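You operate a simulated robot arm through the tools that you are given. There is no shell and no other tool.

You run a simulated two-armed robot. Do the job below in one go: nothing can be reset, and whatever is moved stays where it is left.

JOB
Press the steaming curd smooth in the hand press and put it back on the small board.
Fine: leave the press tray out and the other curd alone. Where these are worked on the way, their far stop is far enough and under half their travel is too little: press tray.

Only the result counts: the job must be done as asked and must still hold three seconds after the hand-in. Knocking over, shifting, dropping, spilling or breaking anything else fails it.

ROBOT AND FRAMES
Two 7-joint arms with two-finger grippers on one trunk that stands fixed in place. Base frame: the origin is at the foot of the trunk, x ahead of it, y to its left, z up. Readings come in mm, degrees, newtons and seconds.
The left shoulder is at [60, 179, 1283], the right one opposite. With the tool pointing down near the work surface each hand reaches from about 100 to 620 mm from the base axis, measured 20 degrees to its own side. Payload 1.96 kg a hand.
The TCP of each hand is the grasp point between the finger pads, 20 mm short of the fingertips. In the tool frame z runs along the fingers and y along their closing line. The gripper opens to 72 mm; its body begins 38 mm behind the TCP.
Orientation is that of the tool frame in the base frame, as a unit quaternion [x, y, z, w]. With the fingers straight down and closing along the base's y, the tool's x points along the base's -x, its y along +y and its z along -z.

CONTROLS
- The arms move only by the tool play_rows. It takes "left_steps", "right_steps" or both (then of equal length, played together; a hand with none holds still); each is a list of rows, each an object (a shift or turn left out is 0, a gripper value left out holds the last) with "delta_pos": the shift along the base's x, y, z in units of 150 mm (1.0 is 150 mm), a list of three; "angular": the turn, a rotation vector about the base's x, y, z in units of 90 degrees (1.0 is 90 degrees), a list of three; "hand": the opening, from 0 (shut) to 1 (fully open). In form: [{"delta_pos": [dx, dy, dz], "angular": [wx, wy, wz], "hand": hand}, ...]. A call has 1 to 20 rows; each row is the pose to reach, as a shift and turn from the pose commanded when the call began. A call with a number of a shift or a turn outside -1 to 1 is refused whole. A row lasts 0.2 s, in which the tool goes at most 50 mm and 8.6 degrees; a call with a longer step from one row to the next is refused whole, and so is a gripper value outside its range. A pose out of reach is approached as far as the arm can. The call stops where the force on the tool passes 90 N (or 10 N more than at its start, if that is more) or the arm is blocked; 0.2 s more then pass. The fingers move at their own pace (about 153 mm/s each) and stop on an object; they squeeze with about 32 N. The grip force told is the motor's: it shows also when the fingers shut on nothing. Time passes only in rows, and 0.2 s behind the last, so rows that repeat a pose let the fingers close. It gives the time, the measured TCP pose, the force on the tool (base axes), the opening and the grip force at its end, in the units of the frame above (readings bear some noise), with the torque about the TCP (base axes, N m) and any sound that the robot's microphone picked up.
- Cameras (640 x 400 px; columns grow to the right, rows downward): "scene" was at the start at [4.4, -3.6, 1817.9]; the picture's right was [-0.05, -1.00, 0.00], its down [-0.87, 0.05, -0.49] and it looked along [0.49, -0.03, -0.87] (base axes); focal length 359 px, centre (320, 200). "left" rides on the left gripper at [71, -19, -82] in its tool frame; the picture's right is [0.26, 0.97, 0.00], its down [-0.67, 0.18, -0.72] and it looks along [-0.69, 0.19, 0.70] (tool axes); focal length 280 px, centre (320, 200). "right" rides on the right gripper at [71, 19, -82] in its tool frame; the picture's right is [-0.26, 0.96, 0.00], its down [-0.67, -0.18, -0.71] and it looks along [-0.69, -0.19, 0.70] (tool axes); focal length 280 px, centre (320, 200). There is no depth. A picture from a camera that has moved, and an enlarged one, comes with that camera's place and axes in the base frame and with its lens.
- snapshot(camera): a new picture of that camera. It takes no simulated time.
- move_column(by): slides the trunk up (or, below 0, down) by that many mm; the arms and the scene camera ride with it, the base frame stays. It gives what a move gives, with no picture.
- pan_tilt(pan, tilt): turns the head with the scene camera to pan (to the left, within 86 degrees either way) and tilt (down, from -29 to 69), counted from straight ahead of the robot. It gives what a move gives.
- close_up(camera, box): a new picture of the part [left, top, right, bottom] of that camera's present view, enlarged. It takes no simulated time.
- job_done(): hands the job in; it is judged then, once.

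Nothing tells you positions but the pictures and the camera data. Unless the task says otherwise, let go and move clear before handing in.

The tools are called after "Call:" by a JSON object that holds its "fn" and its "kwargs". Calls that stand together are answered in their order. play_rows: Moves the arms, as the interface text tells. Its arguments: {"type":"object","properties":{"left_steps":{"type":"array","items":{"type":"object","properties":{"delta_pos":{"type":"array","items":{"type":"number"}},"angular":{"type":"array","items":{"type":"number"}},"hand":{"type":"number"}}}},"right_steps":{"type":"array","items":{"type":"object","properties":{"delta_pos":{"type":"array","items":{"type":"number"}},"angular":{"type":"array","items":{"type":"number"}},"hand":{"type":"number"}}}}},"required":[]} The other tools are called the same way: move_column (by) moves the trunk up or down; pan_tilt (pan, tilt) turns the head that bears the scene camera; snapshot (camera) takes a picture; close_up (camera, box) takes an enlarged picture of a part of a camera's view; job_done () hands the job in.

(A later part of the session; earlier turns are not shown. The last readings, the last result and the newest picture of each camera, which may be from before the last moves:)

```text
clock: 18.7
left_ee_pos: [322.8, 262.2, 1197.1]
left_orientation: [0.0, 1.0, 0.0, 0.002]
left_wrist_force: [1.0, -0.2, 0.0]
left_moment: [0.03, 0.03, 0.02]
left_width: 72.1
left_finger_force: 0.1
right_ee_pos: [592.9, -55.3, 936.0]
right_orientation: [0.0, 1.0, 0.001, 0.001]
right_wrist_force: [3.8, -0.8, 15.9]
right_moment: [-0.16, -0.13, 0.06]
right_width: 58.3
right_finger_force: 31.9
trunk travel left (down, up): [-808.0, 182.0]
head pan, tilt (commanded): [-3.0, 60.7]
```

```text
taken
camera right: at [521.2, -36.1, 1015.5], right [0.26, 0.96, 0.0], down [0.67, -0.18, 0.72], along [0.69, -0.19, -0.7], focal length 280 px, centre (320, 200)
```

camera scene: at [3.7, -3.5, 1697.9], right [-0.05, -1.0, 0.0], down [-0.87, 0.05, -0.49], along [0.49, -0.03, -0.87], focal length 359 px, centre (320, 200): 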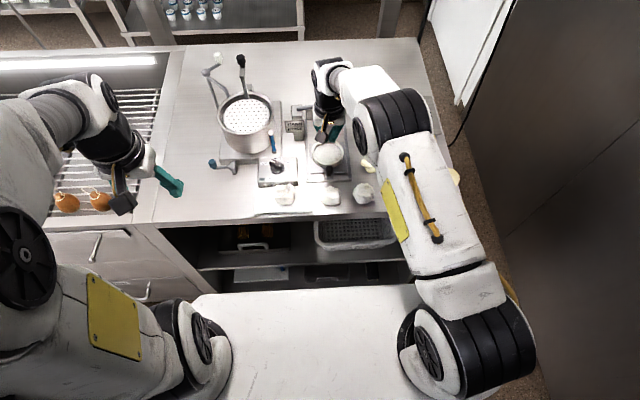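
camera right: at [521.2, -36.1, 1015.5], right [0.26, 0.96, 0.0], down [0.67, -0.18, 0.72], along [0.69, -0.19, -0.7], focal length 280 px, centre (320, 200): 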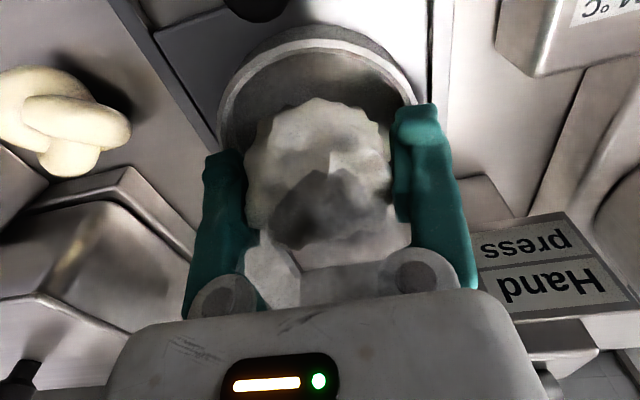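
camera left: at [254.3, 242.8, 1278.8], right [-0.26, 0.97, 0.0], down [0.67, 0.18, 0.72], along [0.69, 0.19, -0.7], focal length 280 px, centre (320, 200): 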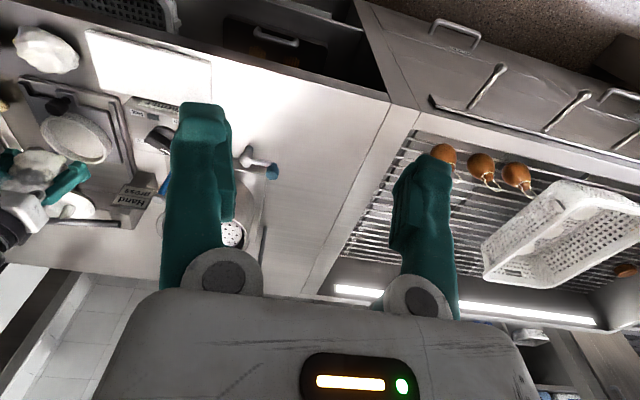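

Contact is felt at TCP z 936, so the fingertips are about on the rim and the curd is just above the floor. I'll ease up a few millimetres and let it settle into the mould.

Call:
{"fn": "play_rows", "kwargs": {"right_steps": [{"delta_pos": [0, 0, 0.035], "hand": 0}, {"delta_pos": [0, 0, 0.035], "hand": 1}, {"delta_pos": [0, 0, 0.035], "hand": 1}, {"delta_pos": [0, 0, 0.035], "hand": 1}]}}

Call:
{"fn": "snapshot", "kwargs": {"camera": "right"}}

```text
clock: 19.7
left_ee_pos: [324.6, 261.4, 1196.4]
left_orientation: [0.001, 1.0, -0.001, 0.001]
left_wrist_force: [0.1, -0.3, -0.1]
left_moment: [0.01, 0.0, 0.01]
left_width: 72.1
left_finger_force: 0.0
right_ee_pos: [591.7, -56.4, 936.3]
right_orientation: [0.001, 1.0, 0.0, 0.0]
right_wrist_force: [0.1, 0.9, 0.0]
right_moment: [0.01, -0.02, 0.01]
right_width: 71.8
right_finger_force: 0.1
trunk travel left (down, up): [-808.0, 182.0]
head pan, tilt (commanded): [-3.0, 60.7]
```

```text
taken
camera right: at [521.2, -36.2, 1018.3], right [0.26, 0.96, 0.0], down [0.67, -0.18, 0.71], along [0.69, -0.19, -0.7], focal length 280 px, centre (320, 200)
```

right: 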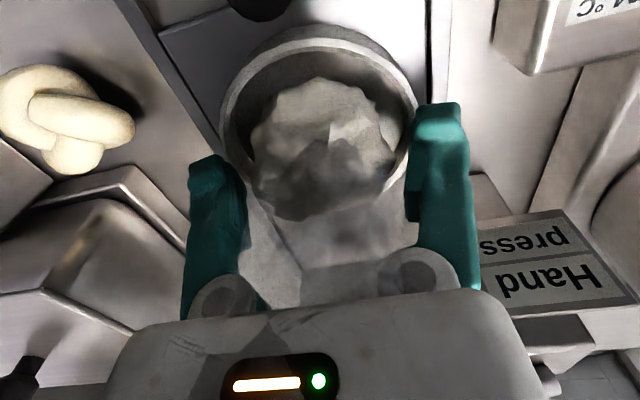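

The curd dropped neatly into the mould. I'll raise the hand clear and look.

Call:
{"fn": "play_rows", "kwargs": {"right_steps": [{"delta_pos": [0, 0.005, 0.15], "hand": 1}, {"delta_pos": [-0.02, 0.005, 0.35]}, {"delta_pos": [-0.04, 0.005, 0.5]}, {"delta_pos": [-0.3, 0, 0.55]}, {"delta_pos": [-0.6, 0, 0.55]}, {"delta_pos": [-0.9, 0, 0.55]}, {"delta_pos": [-0.9, 0, 0.55]}]}}

Call:
{"fn": "snapshot", "kwargs": {"camera": "right"}}

Call:
{"fn": "snapshot", "kwargs": {"camera": "scene"}}

Call:
{"fn": "close_up", "kwargs": {"camera": "left", "box": [0, 30, 230, 240]}}

```text
clock: 21.3
left_ee_pos: [325.6, 261.7, 1195.8]
left_orientation: [0.001, 1.0, 0.0, 0.002]
left_wrist_force: [0.4, -0.3, 0.2]
left_moment: [0.02, -0.01, -0.04]
left_width: 72.1
left_finger_force: 0.1
right_ee_pos: [455.8, -54.0, 1020.1]
right_orientation: [0.001, 1.0, 0.0, 0.001]
right_wrist_force: [0.0, 0.5, -1.3]
right_moment: [-0.03, 0.0, 0.02]
right_width: 72.0
right_finger_force: 0.0
right hand out of reach, approached as far as the arm can: row 2, 3
trunk travel left (down, up): [-808.0, 182.0]
head pan, tilt (commanded): [-3.0, 60.7]
```

```text
taken
camera right: at [384.8, -33.8, 1100.8], right [0.26, 0.96, 0.0], down [0.67, -0.18, 0.72], along [0.69, -0.19, -0.7], focal length 280 px, centre (320, 200)
```

right: 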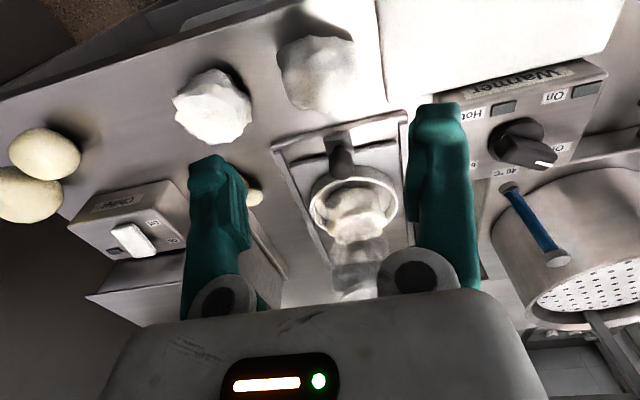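

```text
taken
camera scene: at [4.4, -3.5, 1697.9], right [-0.05, -1.0, 0.0], down [-0.87, 0.05, -0.49], along [0.49, -0.03, -0.87], focal length 359 px, centre (320, 200)
```

scene: 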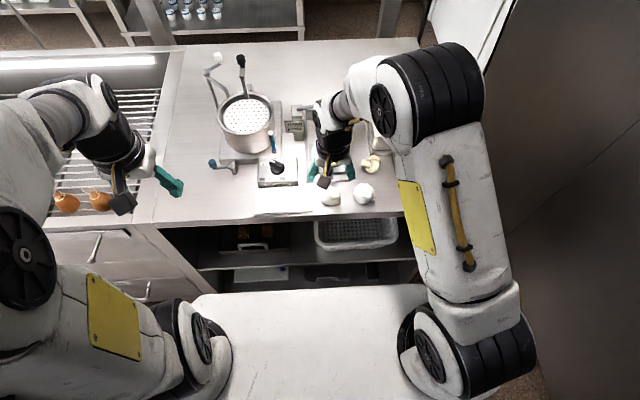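

```text
1.90 times, centred on (115, 135) of left
camera zoom: at [254.3, 242.8, 1278.8], right [-0.26, 0.97, 0.0], down [0.67, 0.18, 0.72], along [0.69, 0.19, -0.7], focal length 534 px, centre (710, 324)
```

zoom: 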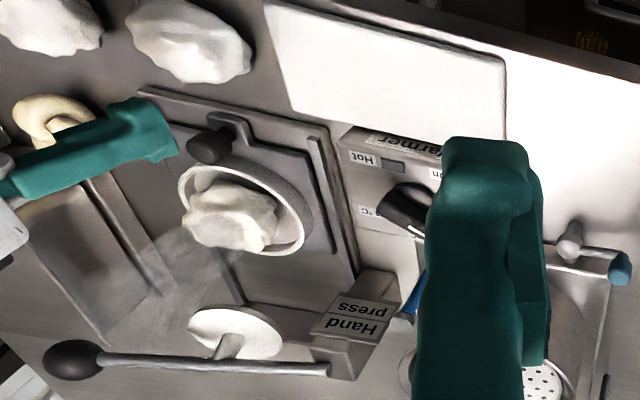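

The curd sits in the mould. Next I'll close the fingers, tilt the hand about 25° forward so its body stays clear of the ram and the neighbouring curd, and bring the tips to the front of the tray knob.

Call:
{"fn": "play_rows", "kwargs": {"right_steps": [{"delta_pos": [0.06, 0, 0], "angular": [0, -0.07, 0], "hand": 0}, {"delta_pos": [0.12, -0.005, -0.03], "angular": [0, -0.14, 0], "hand": 0}, {"delta_pos": [0.2, -0.01, -0.06], "angular": [0, -0.21, 0], "hand": 0}, {"delta_pos": [0.3, -0.01, -0.1], "angular": [0, -0.278, 0], "hand": 0}, {"delta_pos": [0.308, -0.01, -0.3], "angular": [0, -0.278, 0], "hand": 0}, {"delta_pos": [0.308, -0.01, -0.3], "angular": [0, -0.278, 0], "hand": 0}]}}

Call:
{"fn": "snapshot", "kwargs": {"camera": "right"}}

Call:
{"fn": "close_up", "kwargs": {"camera": "left", "box": [0, 0, 230, 240]}}

Call:
{"fn": "close_up", "kwargs": {"camera": "scene", "box": [270, 100, 390, 220]}}

```text
clock: 22.7
left_ee_pos: [324.9, 262.0, 1197.3]
left_orientation: [0.0, 1.0, 0.001, 0.002]
left_wrist_force: [0.0, 0.4, -0.4]
left_moment: [0.01, 0.01, 0.03]
left_width: 71.9
left_finger_force: 0.0
right_ee_pos: [502.8, -56.2, 975.5]
right_orientation: [0.0, 0.976, 0.0, 0.217]
right_wrist_force: [-0.9, 0.1, 0.4]
right_moment: [-0.01, -0.01, -0.01]
right_width: 0.0
right_finger_force: 30.1
trunk travel left (down, up): [-808.0, 182.0]
head pan, tilt (commanded): [-3.0, 60.7]
```

```text
taken
camera right: at [402.9, -36.6, 1018.4], right [0.24, 0.96, 0.11], down [0.31, -0.18, 0.93], along [0.92, -0.19, -0.34], focal length 280 px, centre (320, 200)
```

right: 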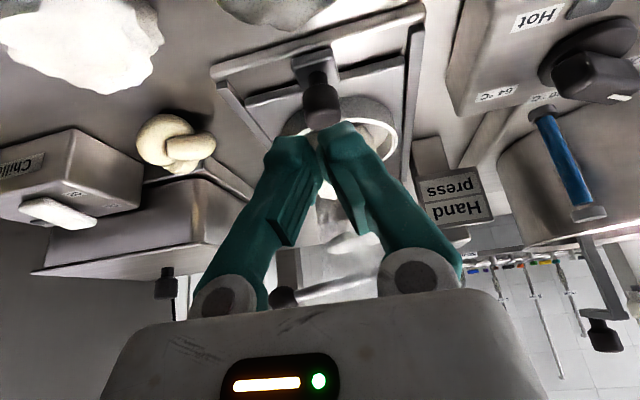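

```text
1.67 times, centred on (115, 120) of left
camera zoom: at [253.9, 242.7, 1278.9], right [-0.26, 0.97, 0.0], down [0.67, 0.18, 0.72], along [0.69, 0.19, -0.7], focal length 467 px, centre (662, 333)
```

zoom: 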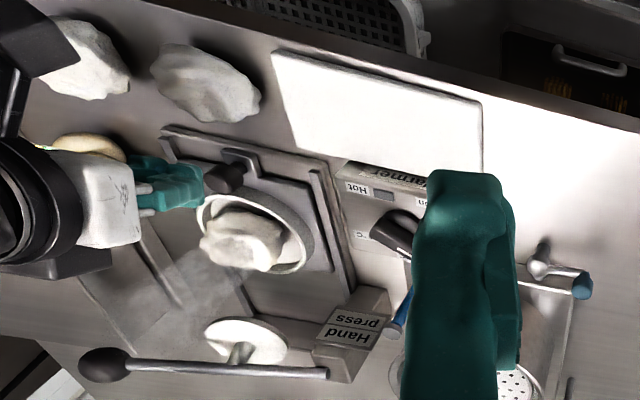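

```text
3.33 times, centred on (330, 160) of scene
camera zoom: at [3.9, -3.7, 1697.9], right [-0.05, -1.0, 0.0], down [-0.87, 0.05, -0.49], along [0.49, -0.03, -0.87], focal length 1198 px, centre (287, 333)
```

zoom: 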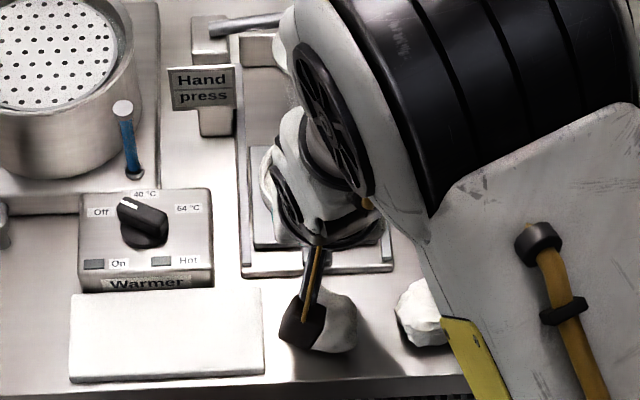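

The tilt is good and the knob is just ahead and below. I'll lower to knob height, a few millimetres in front of it.

Call:
{"fn": "play_rows", "kwargs": {"right_steps": [{"delta_pos": [0, 0, -0.12], "hand": 0}, {"delta_pos": [0, 0, -0.24]}, {"delta_pos": [0, 0, -0.32]}, {"delta_pos": [0, 0, -0.34]}, {"delta_pos": [0, 0, -0.34]}]}}

Call:
{"fn": "snapshot", "kwargs": {"camera": "right"}}

Call:
{"fn": "close_up", "kwargs": {"camera": "left", "box": [0, 0, 180, 160]}}

```text
clock: 23.9
left_ee_pos: [323.7, 262.8, 1196.7]
left_orientation: [0.0, 1.0, 0.0, 0.002]
left_wrist_force: [0.8, -0.6, 0.1]
left_moment: [0.01, 0.01, -0.01]
left_width: 71.9
left_finger_force: 0.0
right_ee_pos: [502.1, -57.2, 924.8]
right_orientation: [0.001, 0.976, 0.001, 0.216]
right_wrist_force: [0.1, 0.5, -0.3]
right_moment: [0.0, -0.01, 0.02]
right_width: 0.2
right_finger_force: 29.4
trunk travel left (down, up): [-808.0, 182.0]
head pan, tilt (commanded): [-3.0, 60.7]
```

```text
taken
camera right: at [403.7, -36.9, 968.6], right [0.24, 0.96, 0.11], down [0.31, -0.18, 0.93], along [0.92, -0.19, -0.34], focal length 280 px, centre (320, 200)
```

right: 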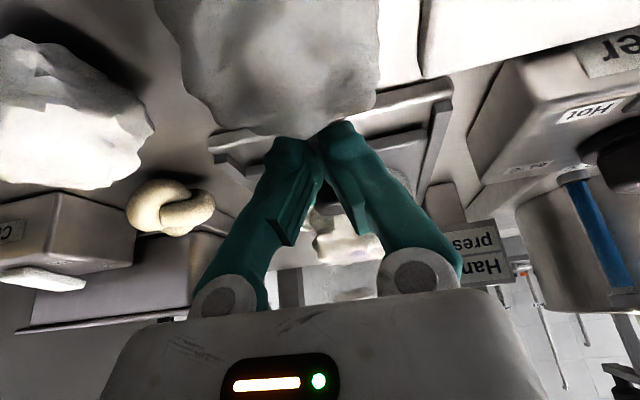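

```text
2.50 times, centred on (90, 80) of left
camera zoom: at [254.1, 242.8, 1278.8], right [-0.26, 0.97, 0.0], down [0.67, 0.18, 0.72], along [0.69, 0.19, -0.7], focal length 701 px, centre (895, 500)
```

zoom: 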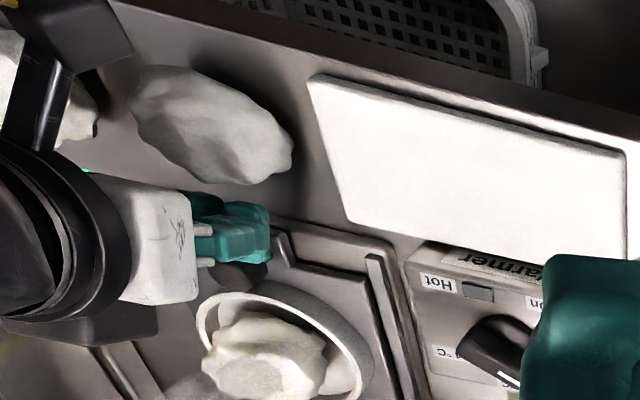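

The tips are just in front of the knob with no contact force. I'll push the tray in smoothly, first part of the way.

Call:
{"fn": "play_rows", "kwargs": {"right_steps": [{"delta_pos": [0.03, 0.005, 0]}, {"delta_pos": [0.07, 0.005, 0]}, {"delta_pos": [0.12, 0.005, 0]}, {"delta_pos": [0.17, 0.005, 0]}, {"delta_pos": [0.22, 0.005, 0]}, {"delta_pos": [0.27, 0.005, 0]}, {"delta_pos": [0.32, 0.005, 0]}, {"delta_pos": [0.37, 0.005, 0]}, {"delta_pos": [0.4, 0.005, 0]}]}}

Call:
{"fn": "snapshot", "kwargs": {"camera": "right"}}

Call:
{"fn": "close_up", "kwargs": {"camera": "left", "box": [0, 30, 230, 240]}}

```text
clock: 25.9
left_ee_pos: [324.6, 262.3, 1196.8]
left_orientation: [-0.001, 1.0, 0.0, 0.002]
left_wrist_force: [-0.1, 0.0, 0.4]
left_moment: [0.0, 0.0, -0.04]
left_width: 72.1
left_finger_force: 0.0
right_ee_pos: [563.7, -57.2, 924.2]
right_orientation: [0.0, 0.976, -0.001, 0.216]
right_wrist_force: [-0.5, 0.4, -0.7]
right_moment: [-0.02, 0.01, 0.01]
right_width: 0.0
right_finger_force: 29.7
trunk travel left (down, up): [-808.0, 182.0]
head pan, tilt (commanded): [-3.0, 60.7]
```

```text
taken
camera right: at [465.2, -37.1, 967.5], right [0.24, 0.96, 0.11], down [0.31, -0.18, 0.93], along [0.92, -0.19, -0.34], focal length 280 px, centre (320, 200)
```

right: 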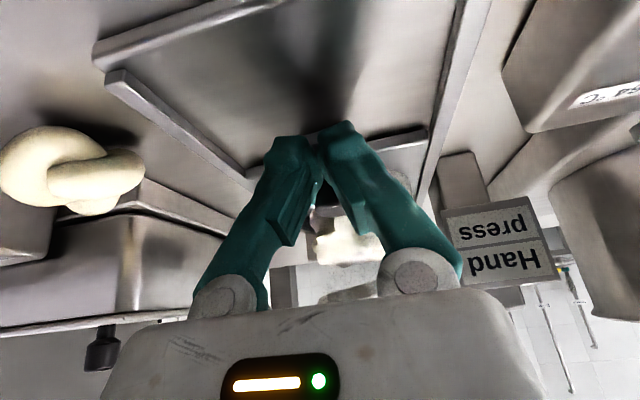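

```text
1.90 times, centred on (115, 135) of left
camera zoom: at [254.3, 242.8, 1278.8], right [-0.26, 0.97, 0.0], down [0.67, 0.18, 0.72], along [0.69, 0.19, -0.7], focal length 534 px, centre (710, 324)
```

zoom: 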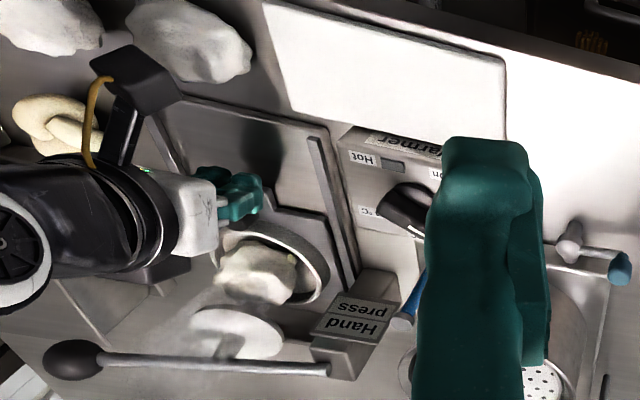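

The tray slides in easily. I'll keep pushing slowly until it meets its stop.

Call:
{"fn": "play_rows", "kwargs": {"right_steps": [{"delta_pos": [0.04, 0, 0]}, {"delta_pos": [0.08, 0, 0]}, {"delta_pos": [0.12, 0, 0]}, {"delta_pos": [0.16, 0, 0]}, {"delta_pos": [0.2, 0, 0]}, {"delta_pos": [0.2, 0, 0]}]}}

Call:
{"fn": "snapshot", "kwargs": {"camera": "right"}}

Call:
{"fn": "close_up", "kwargs": {"camera": "left", "box": [0, 30, 230, 240]}}

```text
clock: 27.3
left_ee_pos: [324.9, 261.5, 1198.7]
left_orientation: [0.001, 1.0, 0.0, 0.001]
left_wrist_force: [-0.8, 0.7, -0.5]
left_moment: [-0.02, 0.0, 0.0]
left_width: 72.3
left_finger_force: 0.1
right_ee_pos: [593.0, -58.1, 923.9]
right_orientation: [0.001, 0.977, 0.0, 0.215]
right_wrist_force: [-3.8, 0.8, -0.5]
right_moment: [-0.05, 0.04, 0.0]
right_width: 0.1
right_finger_force: 29.4
trunk travel left (down, up): [-808.0, 182.0]
head pan, tilt (commanded): [-3.0, 60.7]
```

```text
taken
camera right: at [494.6, -38.3, 968.1], right [0.24, 0.96, 0.11], down [0.31, -0.18, 0.93], along [0.92, -0.19, -0.34], focal length 280 px, centre (320, 200)
```

right: 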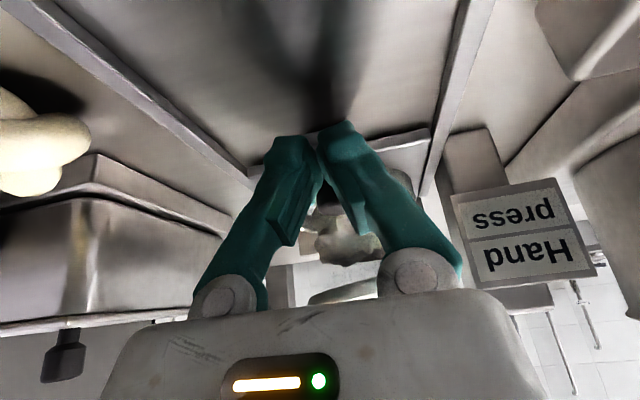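

```text
1.90 times, centred on (115, 135) of left
camera zoom: at [253.7, 242.8, 1278.9], right [-0.26, 0.97, 0.0], down [0.67, 0.18, 0.72], along [0.69, 0.19, -0.7], focal length 534 px, centre (710, 324)
```

zoom: 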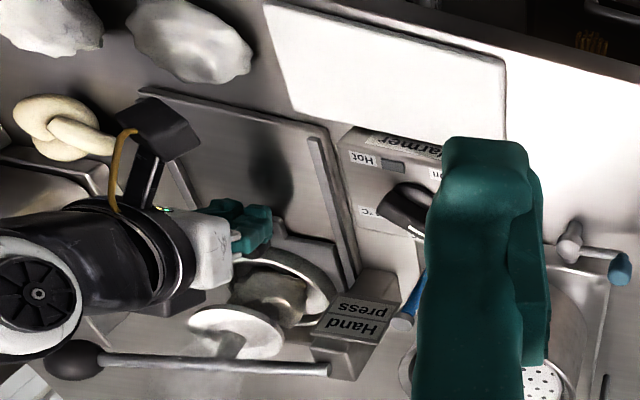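

The tray is nearly under the ram. I'll go on pushing in small steps until it's firmly at the stop.

Call:
{"fn": "play_rows", "kwargs": {"right_steps": [{"delta_pos": [0.02, 0, 0]}, {"delta_pos": [0.04, 0, 0]}, {"delta_pos": [0.06, 0, 0]}, {"delta_pos": [0.06, 0, 0]}]}}

Call:
{"fn": "close_up", "kwargs": {"camera": "left", "box": [0, 60, 180, 240]}}

```text
clock: 28.3
left_ee_pos: [319.0, 262.0, 1197.9]
left_orientation: [0.0, 1.0, 0.001, 0.005]
left_wrist_force: [-0.9, 0.0, 0.1]
left_moment: [-0.03, -0.01, 0.01]
left_width: 71.6
left_finger_force: 0.1
right_ee_pos: [593.4, -57.1, 925.0]
right_orientation: [0.0, 0.977, -0.001, 0.213]
right_wrist_force: [-47.5, -2.7, -9.0]
right_moment: [0.13, 0.45, 0.21]
right_width: 0.0
right_finger_force: 29.9
trunk travel left (down, up): [-808.0, 182.0]
head pan, tilt (commanded): [-3.0, 60.7]
```

```text
2.22 times, centred on (90, 150) of left
camera zoom: at [247.5, 242.3, 1280.2], right [-0.26, 0.97, 0.0], down [0.67, 0.18, 0.72], along [0.7, 0.19, -0.69], focal length 623 px, centre (831, 311)
```

zoom: 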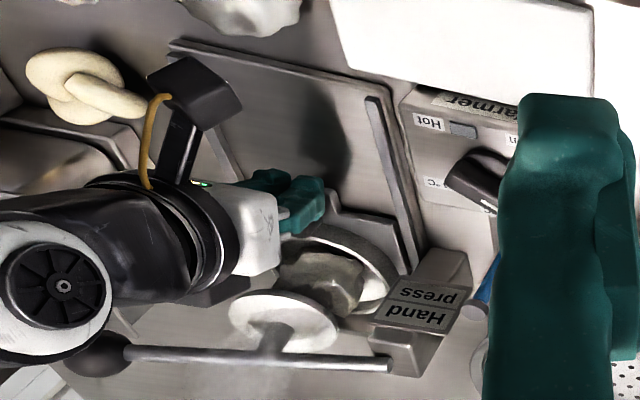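

The tray is at its far stop (about 47 N, 85 mm of travel) with the curd under the ram. I'll back off and look at the lever.

Call:
{"fn": "play_rows", "kwargs": {"right_steps": [{"delta_pos": [-0.2, 0, 0.03]}, {"delta_pos": [-0.45, 0, 0.1]}, {"delta_pos": [-0.55, -0.05, 0.4]}, {"delta_pos": [-0.65, -0.2, 0.65]}, {"delta_pos": [-0.7, -0.4, 0.85]}, {"delta_pos": [-0.7, -0.5, 1.0]}, {"delta_pos": [-0.7, -0.5, 1.0]}]}}

Call:
{"fn": "snapshot", "kwargs": {"camera": "right"}}

Call:
{"fn": "close_up", "kwargs": {"camera": "left", "box": [0, 60, 220, 240]}}

Call:
{"fn": "snapshot", "kwargs": {"camera": "scene"}}

```text
clock: 29.9
left_ee_pos: [325.4, 262.7, 1196.9]
left_orientation: [0.0, 1.0, -0.001, 0.001]
left_wrist_force: [-0.1, -1.0, -0.4]
left_moment: [0.02, 0.01, 0.01]
left_width: 71.8
left_finger_force: 0.1
right_ee_pos: [493.2, -131.0, 1075.1]
right_orientation: [0.0, 0.976, 0.0, 0.217]
right_wrist_force: [-0.2, 0.0, -0.2]
right_moment: [0.01, 0.01, 0.01]
right_width: 0.2
right_finger_force: 29.8
trunk travel left (down, up): [-808.0, 182.0]
head pan, tilt (commanded): [-3.0, 60.7]
```

```text
taken
camera right: at [394.8, -111.6, 1119.0], right [0.24, 0.96, 0.11], down [0.31, -0.18, 0.93], along [0.92, -0.19, -0.34], focal length 280 px, centre (320, 200)
```

right: 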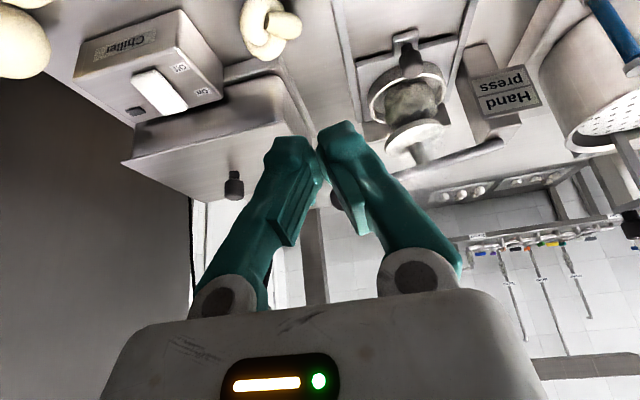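

```text
2.22 times, centred on (110, 150) of left
camera zoom: at [254.4, 243.1, 1278.7], right [-0.26, 0.97, 0.0], down [0.67, 0.18, 0.72], along [0.69, 0.19, -0.7], focal length 623 px, centre (787, 311)
```

zoom: 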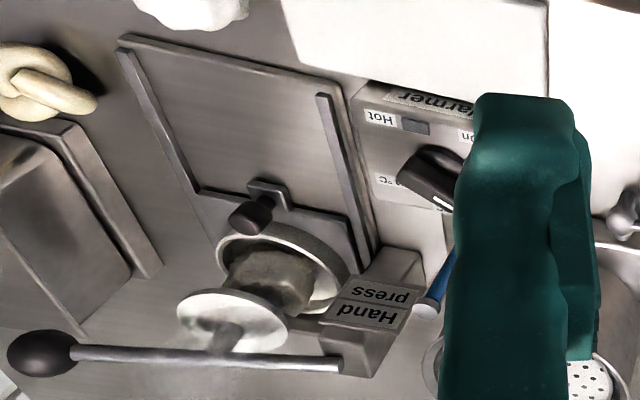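

```text
taken
camera scene: at [4.5, -3.1, 1697.9], right [-0.05, -1.0, 0.0], down [-0.87, 0.05, -0.49], along [0.49, -0.03, -0.87], focal length 359 px, centre (320, 200)
```

scene: 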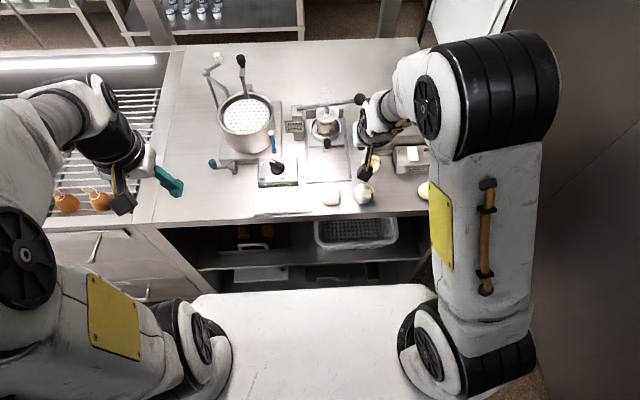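

The tray is in with the curd beneath the ram. I'll zoom on the press and lever to fix the ball's position.

Call:
{"fn": "close_up", "kwargs": {"camera": "scene", "box": [270, 80, 390, 180]}}

Call:
{"fn": "close_up", "kwargs": {"camera": "right", "box": [320, 0, 560, 220]}}

Call:
{"fn": "close_up", "kwargs": {"camera": "left", "box": [0, 140, 180, 250]}}

```text
4.00 times, centred on (330, 130) of scene
camera zoom: at [4.5, -3.1, 1697.9], right [-0.05, -1.0, 0.0], down [-0.87, 0.05, -0.49], along [0.49, -0.03, -0.87], focal length 1437 px, centre (280, 480)
```

zoom: 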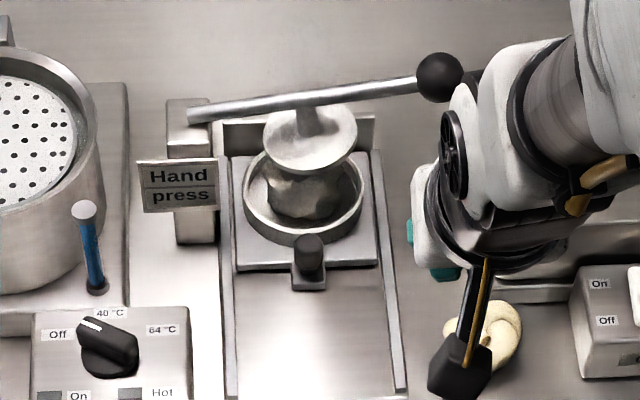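

```text
1.82 times, centred on (440, 110) of right
camera zoom: at [394.8, -111.6, 1119.0], right [0.24, 0.96, 0.11], down [0.31, -0.18, 0.93], along [0.92, -0.19, -0.34], focal length 510 px, centre (102, 364)
```

zoom: 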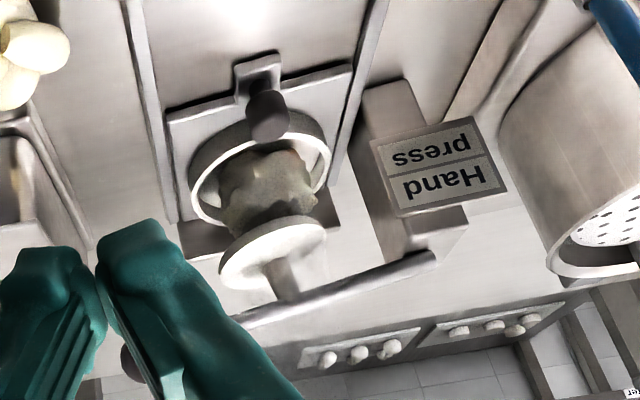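

```text
3.56 times, centred on (90, 195) of left
camera zoom: at [254.4, 243.1, 1278.7], right [-0.26, 0.97, 0.0], down [0.67, 0.18, 0.72], along [0.69, 0.19, -0.7], focal length 997 px, centre (1138, 218)
```

zoom: 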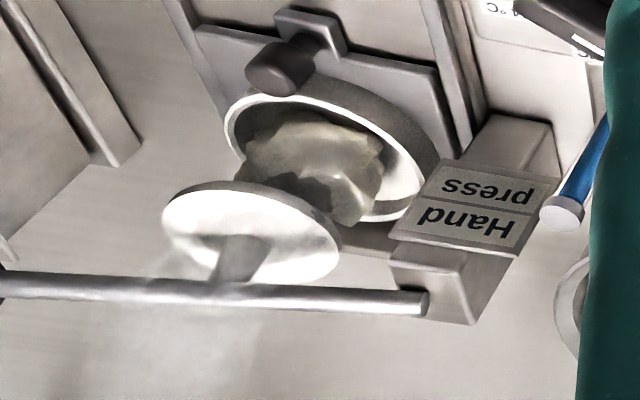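

The ram is over the mould and the lever ball is at about (677, -142, 1017), radius 15, with the pivot near (684, 15, 985). I'll turn the hand so its fingers can take the ball from above and below, since that works for pulling down and for raising.

Call:
{"fn": "play_rows", "kwargs": {"right_steps": [{"delta_pos": [0, 0, 0.01], "angular": [0.057, -0.0254, -0.0623], "hand": 0}, {"delta_pos": [0, 0, 0.02], "angular": [0.114, -0.0508, -0.1245], "hand": 0}, {"delta_pos": [0, 0, 0.03], "angular": [0.171, -0.0763, -0.1868]}, {"delta_pos": [0, 0, 0.04], "angular": [0.228, -0.1017, -0.249]}, {"delta_pos": [0, 0, 0.05], "angular": [0.285, -0.1271, -0.3113]}, {"delta_pos": [0, 0, 0.05], "angular": [0.342, -0.1525, -0.3735]}, {"delta_pos": [0, 0, 0.05], "angular": [0.399, -0.1779, -0.4358]}, {"delta_pos": [0, 0, 0.05], "angular": [0.456, -0.2033, -0.498]}, {"delta_pos": [0, 0, 0.05], "angular": [0.513, -0.2288, -0.5603]}, {"delta_pos": [0, 0, 0.05], "angular": [0.57, -0.2542, -0.6225]}, {"delta_pos": [0, 0, 0.05], "angular": [0.627, -0.2796, -0.6848]}, {"delta_pos": [0, 0, 0.05], "angular": [0.684, -0.305, -0.747]}, {"delta_pos": [0, 0, 0.05], "angular": [0.684, -0.305, -0.747], "hand": 1}]}}

Call:
{"fn": "snapshot", "kwargs": {"camera": "right"}}

Call:
{"fn": "snapshot", "kwargs": {"camera": "scene"}}

```text
clock: 32.7
left_ee_pos: [325.0, 262.3, 1196.4]
left_orientation: [0.0, 1.0, 0.0, 0.001]
left_wrist_force: [0.3, -0.4, 0.2]
left_moment: [0.0, 0.0, 0.01]
left_width: 71.8
left_finger_force: 0.0
right_ee_pos: [496.5, -132.6, 1081.6]
right_orientation: [0.613, 0.611, 0.354, 0.354]
right_wrist_force: [-1.2, 0.3, -0.4]
right_moment: [0.02, 0.01, 0.01]
right_width: 72.0
right_finger_force: 0.0
trunk travel left (down, up): [-808.0, 182.0]
head pan, tilt (commanded): [-3.0, 60.7]
```

```text
taken
camera right: at [436.0, -61.4, 1139.1], right [0.48, -0.26, 0.84], down [-0.71, -0.67, 0.2], along [0.51, -0.69, -0.51], focal length 280 px, centre (320, 200)
```

right: 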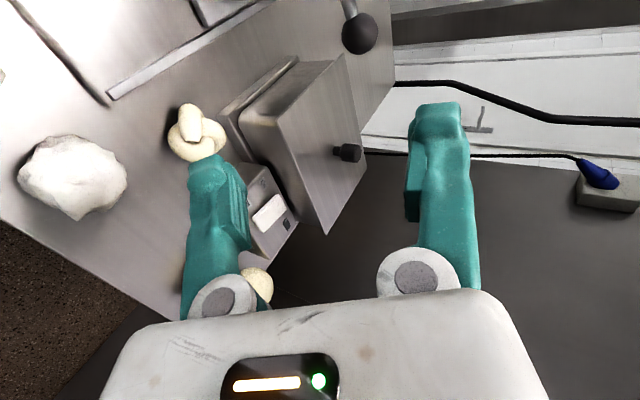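

```text
taken
camera scene: at [4.2, -3.5, 1697.9], right [-0.05, -1.0, 0.0], down [-0.87, 0.05, -0.49], along [0.49, -0.03, -0.87], focal length 359 px, centre (320, 200)
```

scene: 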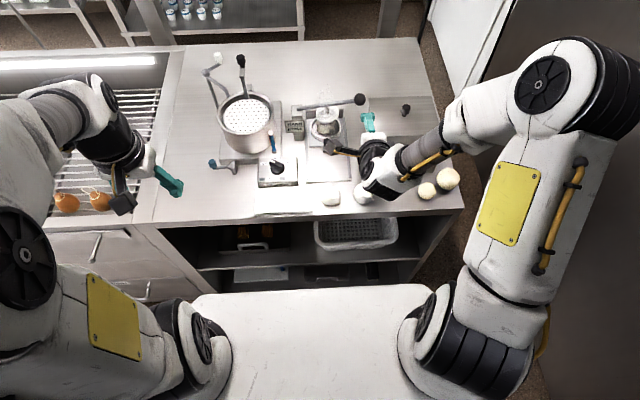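

The hand took the new orientation, and the ball shows at (677, -141, 1017), matching my estimate. I'll move to a point in front of the ball with the fingers open.

Call:
{"fn": "play_rows", "kwargs": {"right_steps": [{"delta_pos": [0.2, -0.02, -0.05], "hand": 1}, {"delta_pos": [0.45, -0.04, -0.1], "hand": 1}, {"delta_pos": [0.65, -0.06, -0.16]}, {"delta_pos": [0.78, -0.06, -0.197]}, {"delta_pos": [0.78, -0.06, -0.197]}]}}

Call:
{"fn": "snapshot", "kwargs": {"camera": "right"}}

Call:
{"fn": "close_up", "kwargs": {"camera": "scene", "box": [280, 60, 440, 200]}}

Call:
{"fn": "snapshot", "kwargs": {"camera": "left"}}

```text
clock: 33.9
left_ee_pos: [324.3, 261.8, 1198.0]
left_orientation: [0.0, 1.0, 0.0, 0.002]
left_wrist_force: [0.4, -0.7, -0.2]
left_moment: [-0.06, 0.01, -0.01]
left_width: 72.0
left_finger_force: 0.0
right_ee_pos: [614.3, -141.6, 1052.6]
right_orientation: [0.612, 0.612, 0.354, 0.354]
right_wrist_force: [-0.2, 0.0, -0.1]
right_moment: [0.02, 0.01, 0.02]
right_width: 72.3
right_finger_force: 0.0
trunk travel left (down, up): [-808.0, 182.0]
head pan, tilt (commanded): [-3.0, 60.7]
```

```text
taken
camera right: at [552.3, -70.5, 1109.5], right [0.48, -0.26, 0.84], down [-0.71, -0.67, 0.2], along [0.51, -0.69, -0.51], focal length 280 px, centre (320, 200)
```

right: 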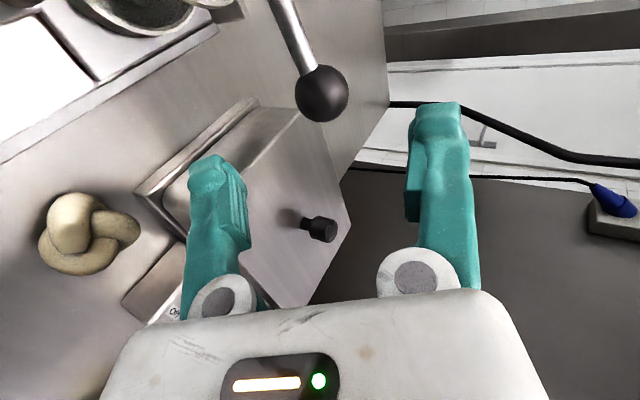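

```text
2.86 times, centred on (360, 130) of scene
camera zoom: at [3.9, -3.5, 1697.9], right [-0.05, -1.0, 0.0], down [-0.87, 0.05, -0.49], along [0.49, -0.03, -0.87], focal length 1027 px, centre (206, 400)
```

zoom: 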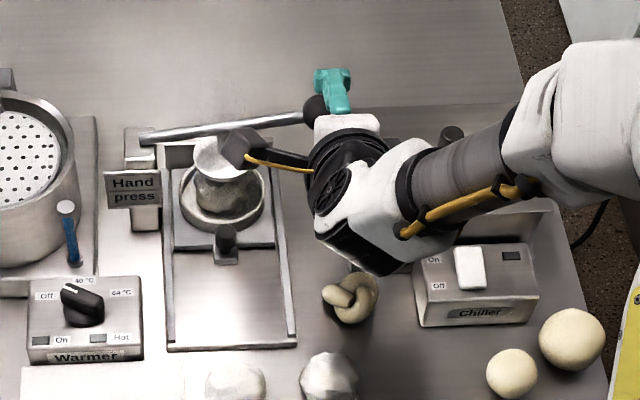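

```text
taken
camera left: at [253.9, 242.8, 1278.9], right [-0.26, 0.97, 0.0], down [0.67, 0.18, 0.72], along [0.69, 0.19, -0.7], focal length 280 px, centre (320, 200)
```

left: 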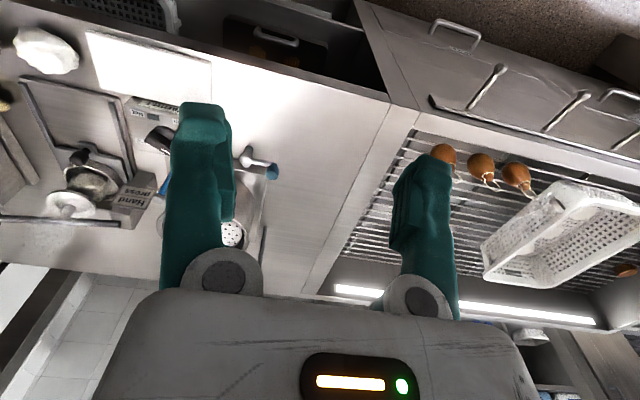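

The ball is centred between the fingers. I'll advance along the hand's axis until the ball lies between the pads, then close on it.

Call:
{"fn": "play_rows", "kwargs": {"right_steps": [{"delta_pos": [0.13, 0.004, -0.075], "hand": 1}, {"delta_pos": [0.26, 0.004, -0.15], "hand": 1}, {"delta_pos": [0.35, 0.004, -0.2], "hand": 1}, {"delta_pos": [0.391, 0.004, -0.224], "hand": 1}, {"delta_pos": [0.391, 0.004, -0.224], "hand": 1}]}}

Call:
{"fn": "snapshot", "kwargs": {"camera": "right"}}

```text
clock: 35.1
left_ee_pos: [325.2, 262.4, 1196.9]
left_orientation: [0.0, 1.0, 0.0, 0.001]
left_wrist_force: [-0.2, 0.1, -0.6]
left_moment: [-0.02, -0.03, 0.01]
left_width: 72.2
left_finger_force: 0.1
right_ee_pos: [671.5, -141.1, 1017.7]
right_orientation: [0.613, 0.612, 0.353, 0.354]
right_wrist_force: [-1.2, -0.1, 0.1]
right_moment: [0.01, -0.02, 0.0]
right_width: 72.1
right_finger_force: 0.0
trunk travel left (down, up): [-808.0, 182.0]
head pan, tilt (commanded): [-3.0, 60.7]
```

```text
taken
camera right: at [611.7, -69.0, 1073.9], right [0.48, -0.26, 0.84], down [-0.71, -0.67, 0.2], along [0.51, -0.69, -0.51], focal length 280 px, centre (320, 200)
```

right: 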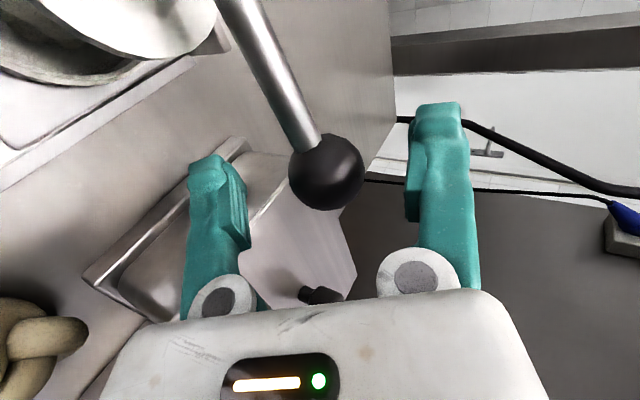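

The ball sits right at the grasp point. Closing on it now.

Call:
{"fn": "play_rows", "kwargs": {"right_steps": [{"delta_pos": [0, 0, 0], "hand": 0}, {"delta_pos": [0, 0, 0], "hand": 0}, {"delta_pos": [0, 0, 0], "hand": 0}]}}

Call:
{"fn": "snapshot", "kwargs": {"camera": "right"}}

```text
clock: 35.9
left_ee_pos: [325.0, 261.9, 1196.5]
left_orientation: [0.0, 1.0, 0.0, 0.001]
left_wrist_force: [-0.2, -0.3, -0.1]
left_moment: [-0.03, 0.0, 0.0]
left_width: 71.8
left_finger_force: 0.0
right_ee_pos: [675.2, -141.0, 1017.1]
right_orientation: [0.612, 0.612, 0.354, 0.355]
right_wrist_force: [11.5, -1.5, 4.2]
right_moment: [0.62, 0.21, 0.15]
right_width: 27.6
right_finger_force: 39.6
trunk travel left (down, up): [-808.0, 182.0]
head pan, tilt (commanded): [-3.0, 60.7]
```

```text
taken
camera right: at [613.6, -69.6, 1073.8], right [0.48, -0.26, 0.84], down [-0.71, -0.67, 0.2], along [0.51, -0.69, -0.51], focal length 280 px, centre (320, 200)
```

right: 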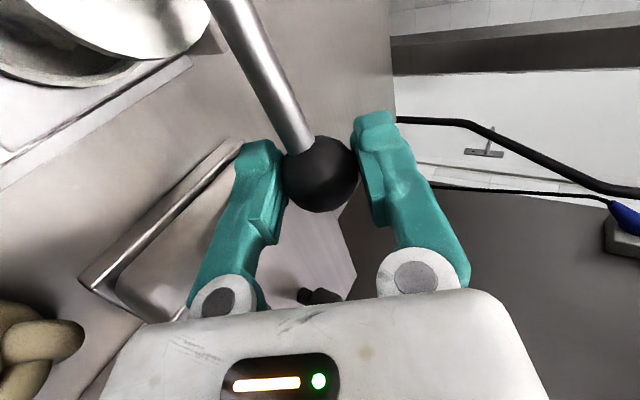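

The ball is gripped at about 28 mm. I'll bring the lever down along its arc in small steps, watching the force.

Call:
{"fn": "play_rows", "kwargs": {"right_steps": [{"delta_pos": [0, -0.007, -0.047], "hand": 0}, {"delta_pos": [0, -0.014, -0.095]}, {"delta_pos": [0, -0.018, -0.15]}, {"delta_pos": [0, -0.02, -0.203]}, {"delta_pos": [0, -0.018, -0.255]}, {"delta_pos": [0, -0.014, -0.312]}]}}

Call:
{"fn": "close_up", "kwargs": {"camera": "left", "box": [0, 120, 180, 250]}}

Call:
{"fn": "close_up", "kwargs": {"camera": "scene", "box": [280, 60, 440, 200]}}

```text
clock: 37.3
left_ee_pos: [316.0, 266.2, 1200.6]
left_orientation: [0.0, 1.0, -0.001, 0.004]
left_wrist_force: [0.9, 0.1, -1.0]
left_moment: [0.01, -0.01, 0.0]
left_width: 72.0
left_finger_force: 0.1
right_ee_pos: [673.9, -142.4, 990.4]
right_orientation: [0.607, 0.605, 0.362, 0.368]
right_wrist_force: [12.2, 2.5, 81.4]
right_moment: [0.17, -1.23, 1.08]
right_width: 28.3
right_finger_force: 40.2
trunk travel left (down, up): [-808.0, 182.0]
head pan, tilt (commanded): [-3.0, 60.7]
```

```text
3.08 times, centred on (90, 185) of left
camera zoom: at [245.0, 245.7, 1281.3], right [-0.26, 0.97, 0.0], down [0.67, 0.18, 0.72], along [0.7, 0.19, -0.69], focal length 863 px, centre (1028, 246)
```

zoom: 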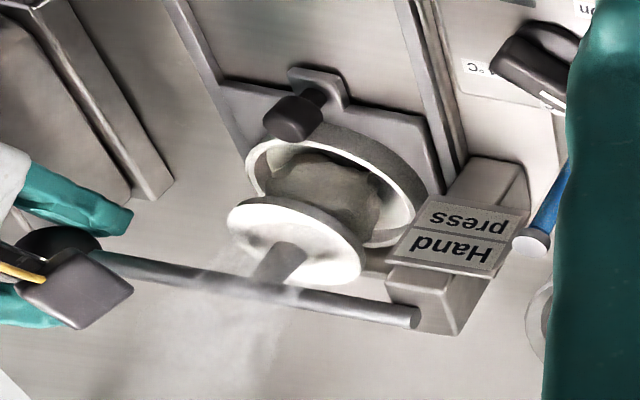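

```text
2.86 times, centred on (360, 130) of scene
camera zoom: at [-8.2, 0.5, 1699.0], right [-0.05, -1.0, 0.0], down [-0.87, 0.05, -0.5], along [0.5, -0.03, -0.87], focal length 1027 px, centre (206, 400)
```

zoom: 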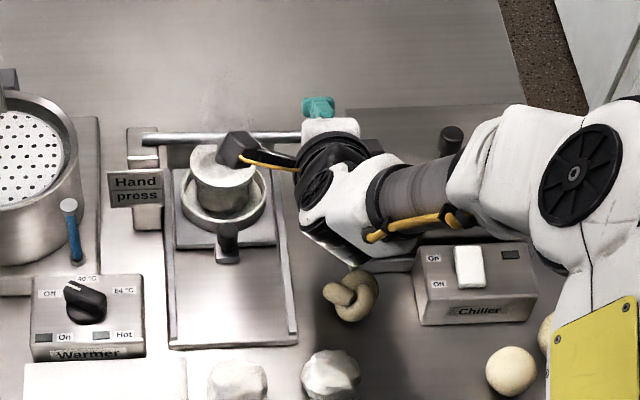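

The lever came down about 27 mm and now meets about 81 N. I'll look closely at whether the ram is on the curd or at its stop.

Call:
{"fn": "close_up", "kwargs": {"camera": "left", "box": [40, 140, 150, 230]}}

Call:
{"fn": "close_up", "kwargs": {"camera": "scene", "box": [305, 95, 375, 150]}}

Call:
{"fn": "snapshot", "kwargs": {"camera": "right"}}

```text
4.44 times, centred on (95, 185) of left
camera zoom: at [245.0, 245.7, 1281.3], right [-0.26, 0.97, 0.0], down [0.67, 0.18, 0.72], along [0.7, 0.19, -0.69], focal length 1246 px, centre (1320, 267)
```

zoom: 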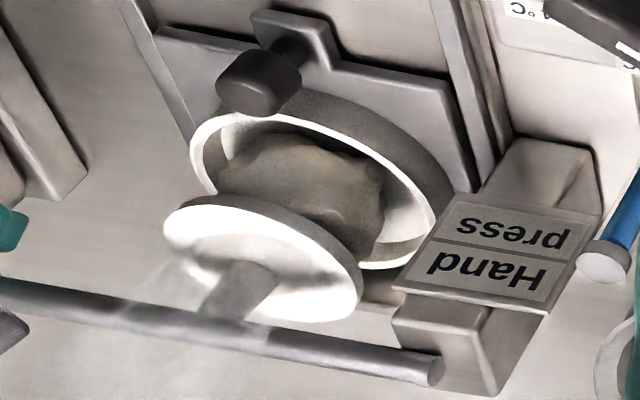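

```text
7.27 times, centred on (340, 122) of scene
camera zoom: at [-8.2, 0.5, 1699.0], right [-0.05, -1.0, 0.0], down [-0.87, 0.05, -0.5], along [0.5, -0.03, -0.87], focal length 2613 px, centre (174, 764)
```

zoom: 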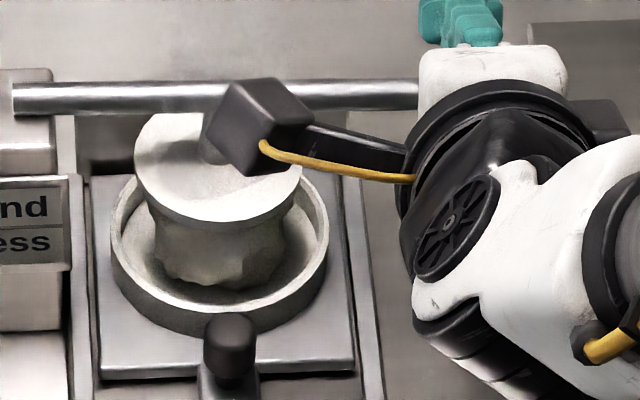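

```text
taken
camera right: at [611.5, -70.7, 1044.0], right [0.45, -0.26, 0.86], down [-0.72, -0.67, 0.18], along [0.52, -0.7, -0.49], focal length 280 px, centre (320, 200)
```

right: 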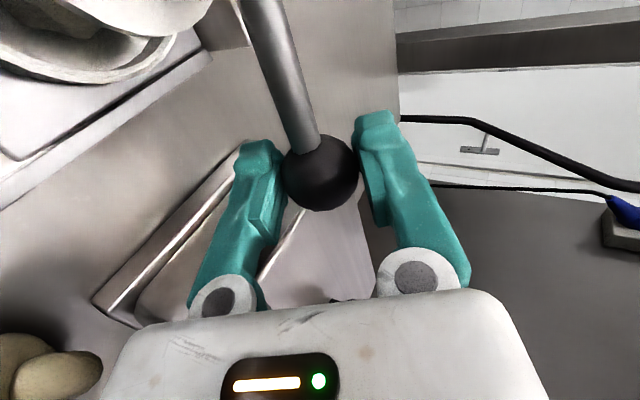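

The ram plate is firmly on the curd at about 80 N on the lever. I'll hold the pressure for a second and see whether the curd changes.

Call:
{"fn": "play_rows", "kwargs": {"right_steps": [{"delta_pos": [0, 0, 0], "hand": 0}, {"delta_pos": [0, 0, 0]}, {"delta_pos": [0, 0, 0]}, {"delta_pos": [0, 0, 0]}, {"delta_pos": [0, 0, 0]}]}}

Call:
{"fn": "close_up", "kwargs": {"camera": "left", "box": [40, 140, 150, 230]}}

Call:
{"fn": "close_up", "kwargs": {"camera": "scene", "box": [305, 95, 375, 150]}}

```text
clock: 38.5
left_ee_pos: [315.9, 265.8, 1199.4]
left_orientation: [0.0, 1.0, -0.001, 0.007]
left_wrist_force: [-1.2, 1.4, -0.7]
left_moment: [-0.01, 0.0, 0.0]
left_width: 72.0
left_finger_force: 0.1
right_ee_pos: [673.5, -143.7, 989.4]
right_orientation: [0.606, 0.604, 0.362, 0.369]
right_wrist_force: [11.9, 4.0, 82.5]
right_moment: [-0.17, -1.21, 0.19]
right_width: 28.1
right_finger_force: 40.7
trunk travel left (down, up): [-808.0, 182.0]
head pan, tilt (commanded): [-3.0, 60.7]
```

```text
4.44 times, centred on (95, 185) of left
camera zoom: at [244.7, 245.9, 1280.4], right [-0.26, 0.97, 0.0], down [0.67, 0.18, 0.72], along [0.7, 0.19, -0.69], focal length 1246 px, centre (1320, 267)
```

zoom: 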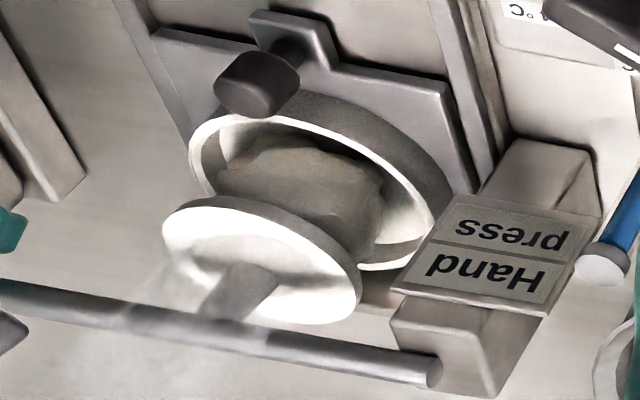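

```text
7.27 times, centred on (340, 122) of scene
camera zoom: at [-8.6, 0.7, 1698.1], right [-0.05, -1.0, 0.0], down [-0.87, 0.04, -0.5], along [0.5, -0.03, -0.87], focal length 2613 px, centre (174, 764)
```

zoom: 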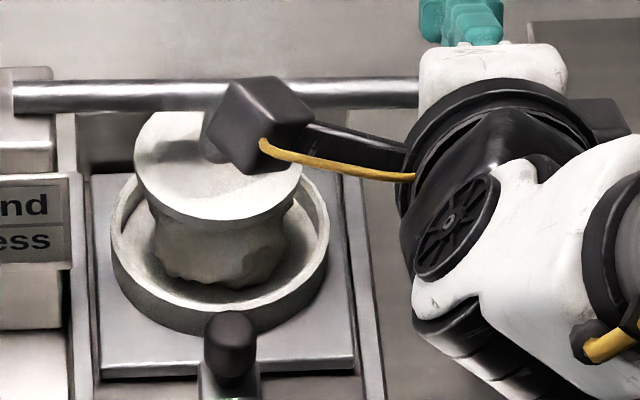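

The curd's outline already seems smoother than before the hold. I'll keep up the pressure for a few more seconds and compare.

Call:
{"fn": "play_rows", "kwargs": {"right_steps": [{"delta_pos": [0, 0, 0], "hand": 0}, {"delta_pos": [0, 0, 0]}, {"delta_pos": [0, 0, 0]}, {"delta_pos": [0, 0, 0]}, {"delta_pos": [0, 0, 0]}, {"delta_pos": [0, 0, 0]}, {"delta_pos": [0, 0, 0]}, {"delta_pos": [0, 0, 0]}, {"delta_pos": [0, 0, 0]}, {"delta_pos": [0, 0, 0]}]}}

Call:
{"fn": "close_up", "kwargs": {"camera": "left", "box": [40, 140, 150, 230]}}

Call:
{"fn": "close_up", "kwargs": {"camera": "scene", "box": [305, 95, 375, 150]}}

```text
clock: 40.7
left_ee_pos: [315.8, 264.3, 1198.8]
left_orientation: [0.0, 1.0, -0.001, 0.006]
left_wrist_force: [-0.2, 0.4, -0.5]
left_moment: [-0.02, 0.0, -0.05]
left_width: 72.2
left_finger_force: 0.1
right_ee_pos: [673.8, -143.2, 989.8]
right_orientation: [0.607, 0.604, 0.362, 0.369]
right_wrist_force: [13.3, 3.6, 81.2]
right_moment: [-0.19, -1.22, 0.09]
right_width: 27.9
right_finger_force: 40.1
trunk travel left (down, up): [-808.0, 182.0]
head pan, tilt (commanded): [-3.0, 60.7]
```

```text
4.44 times, centred on (95, 185) of left
camera zoom: at [244.9, 245.9, 1280.3], right [-0.26, 0.97, 0.0], down [0.67, 0.18, 0.72], along [0.7, 0.19, -0.69], focal length 1246 px, centre (1320, 267)
```

zoom: 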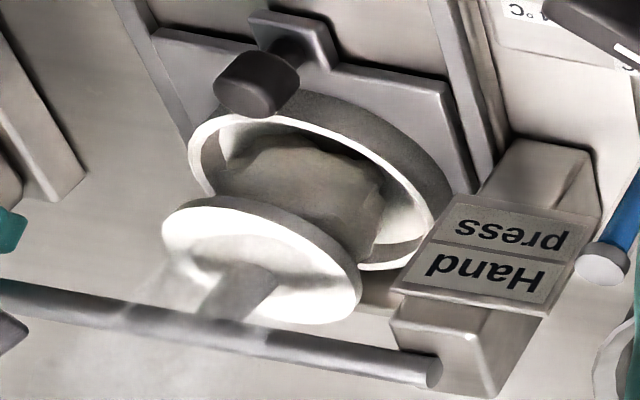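

```text
7.27 times, centred on (340, 122) of scene
camera zoom: at [-8.3, 0.7, 1698.1], right [-0.05, -1.0, 0.0], down [-0.87, 0.04, -0.5], along [0.5, -0.03, -0.87], focal length 2613 px, centre (174, 764)
```

zoom: 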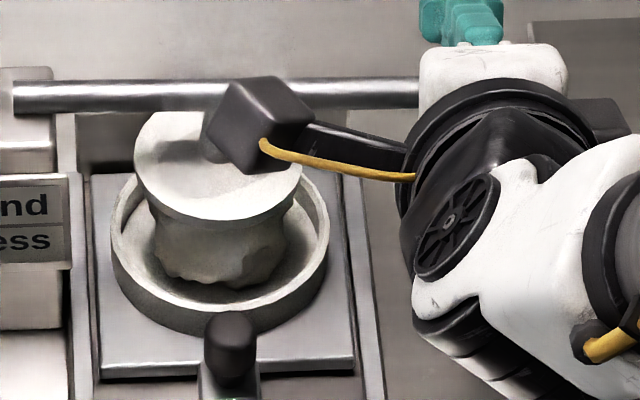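

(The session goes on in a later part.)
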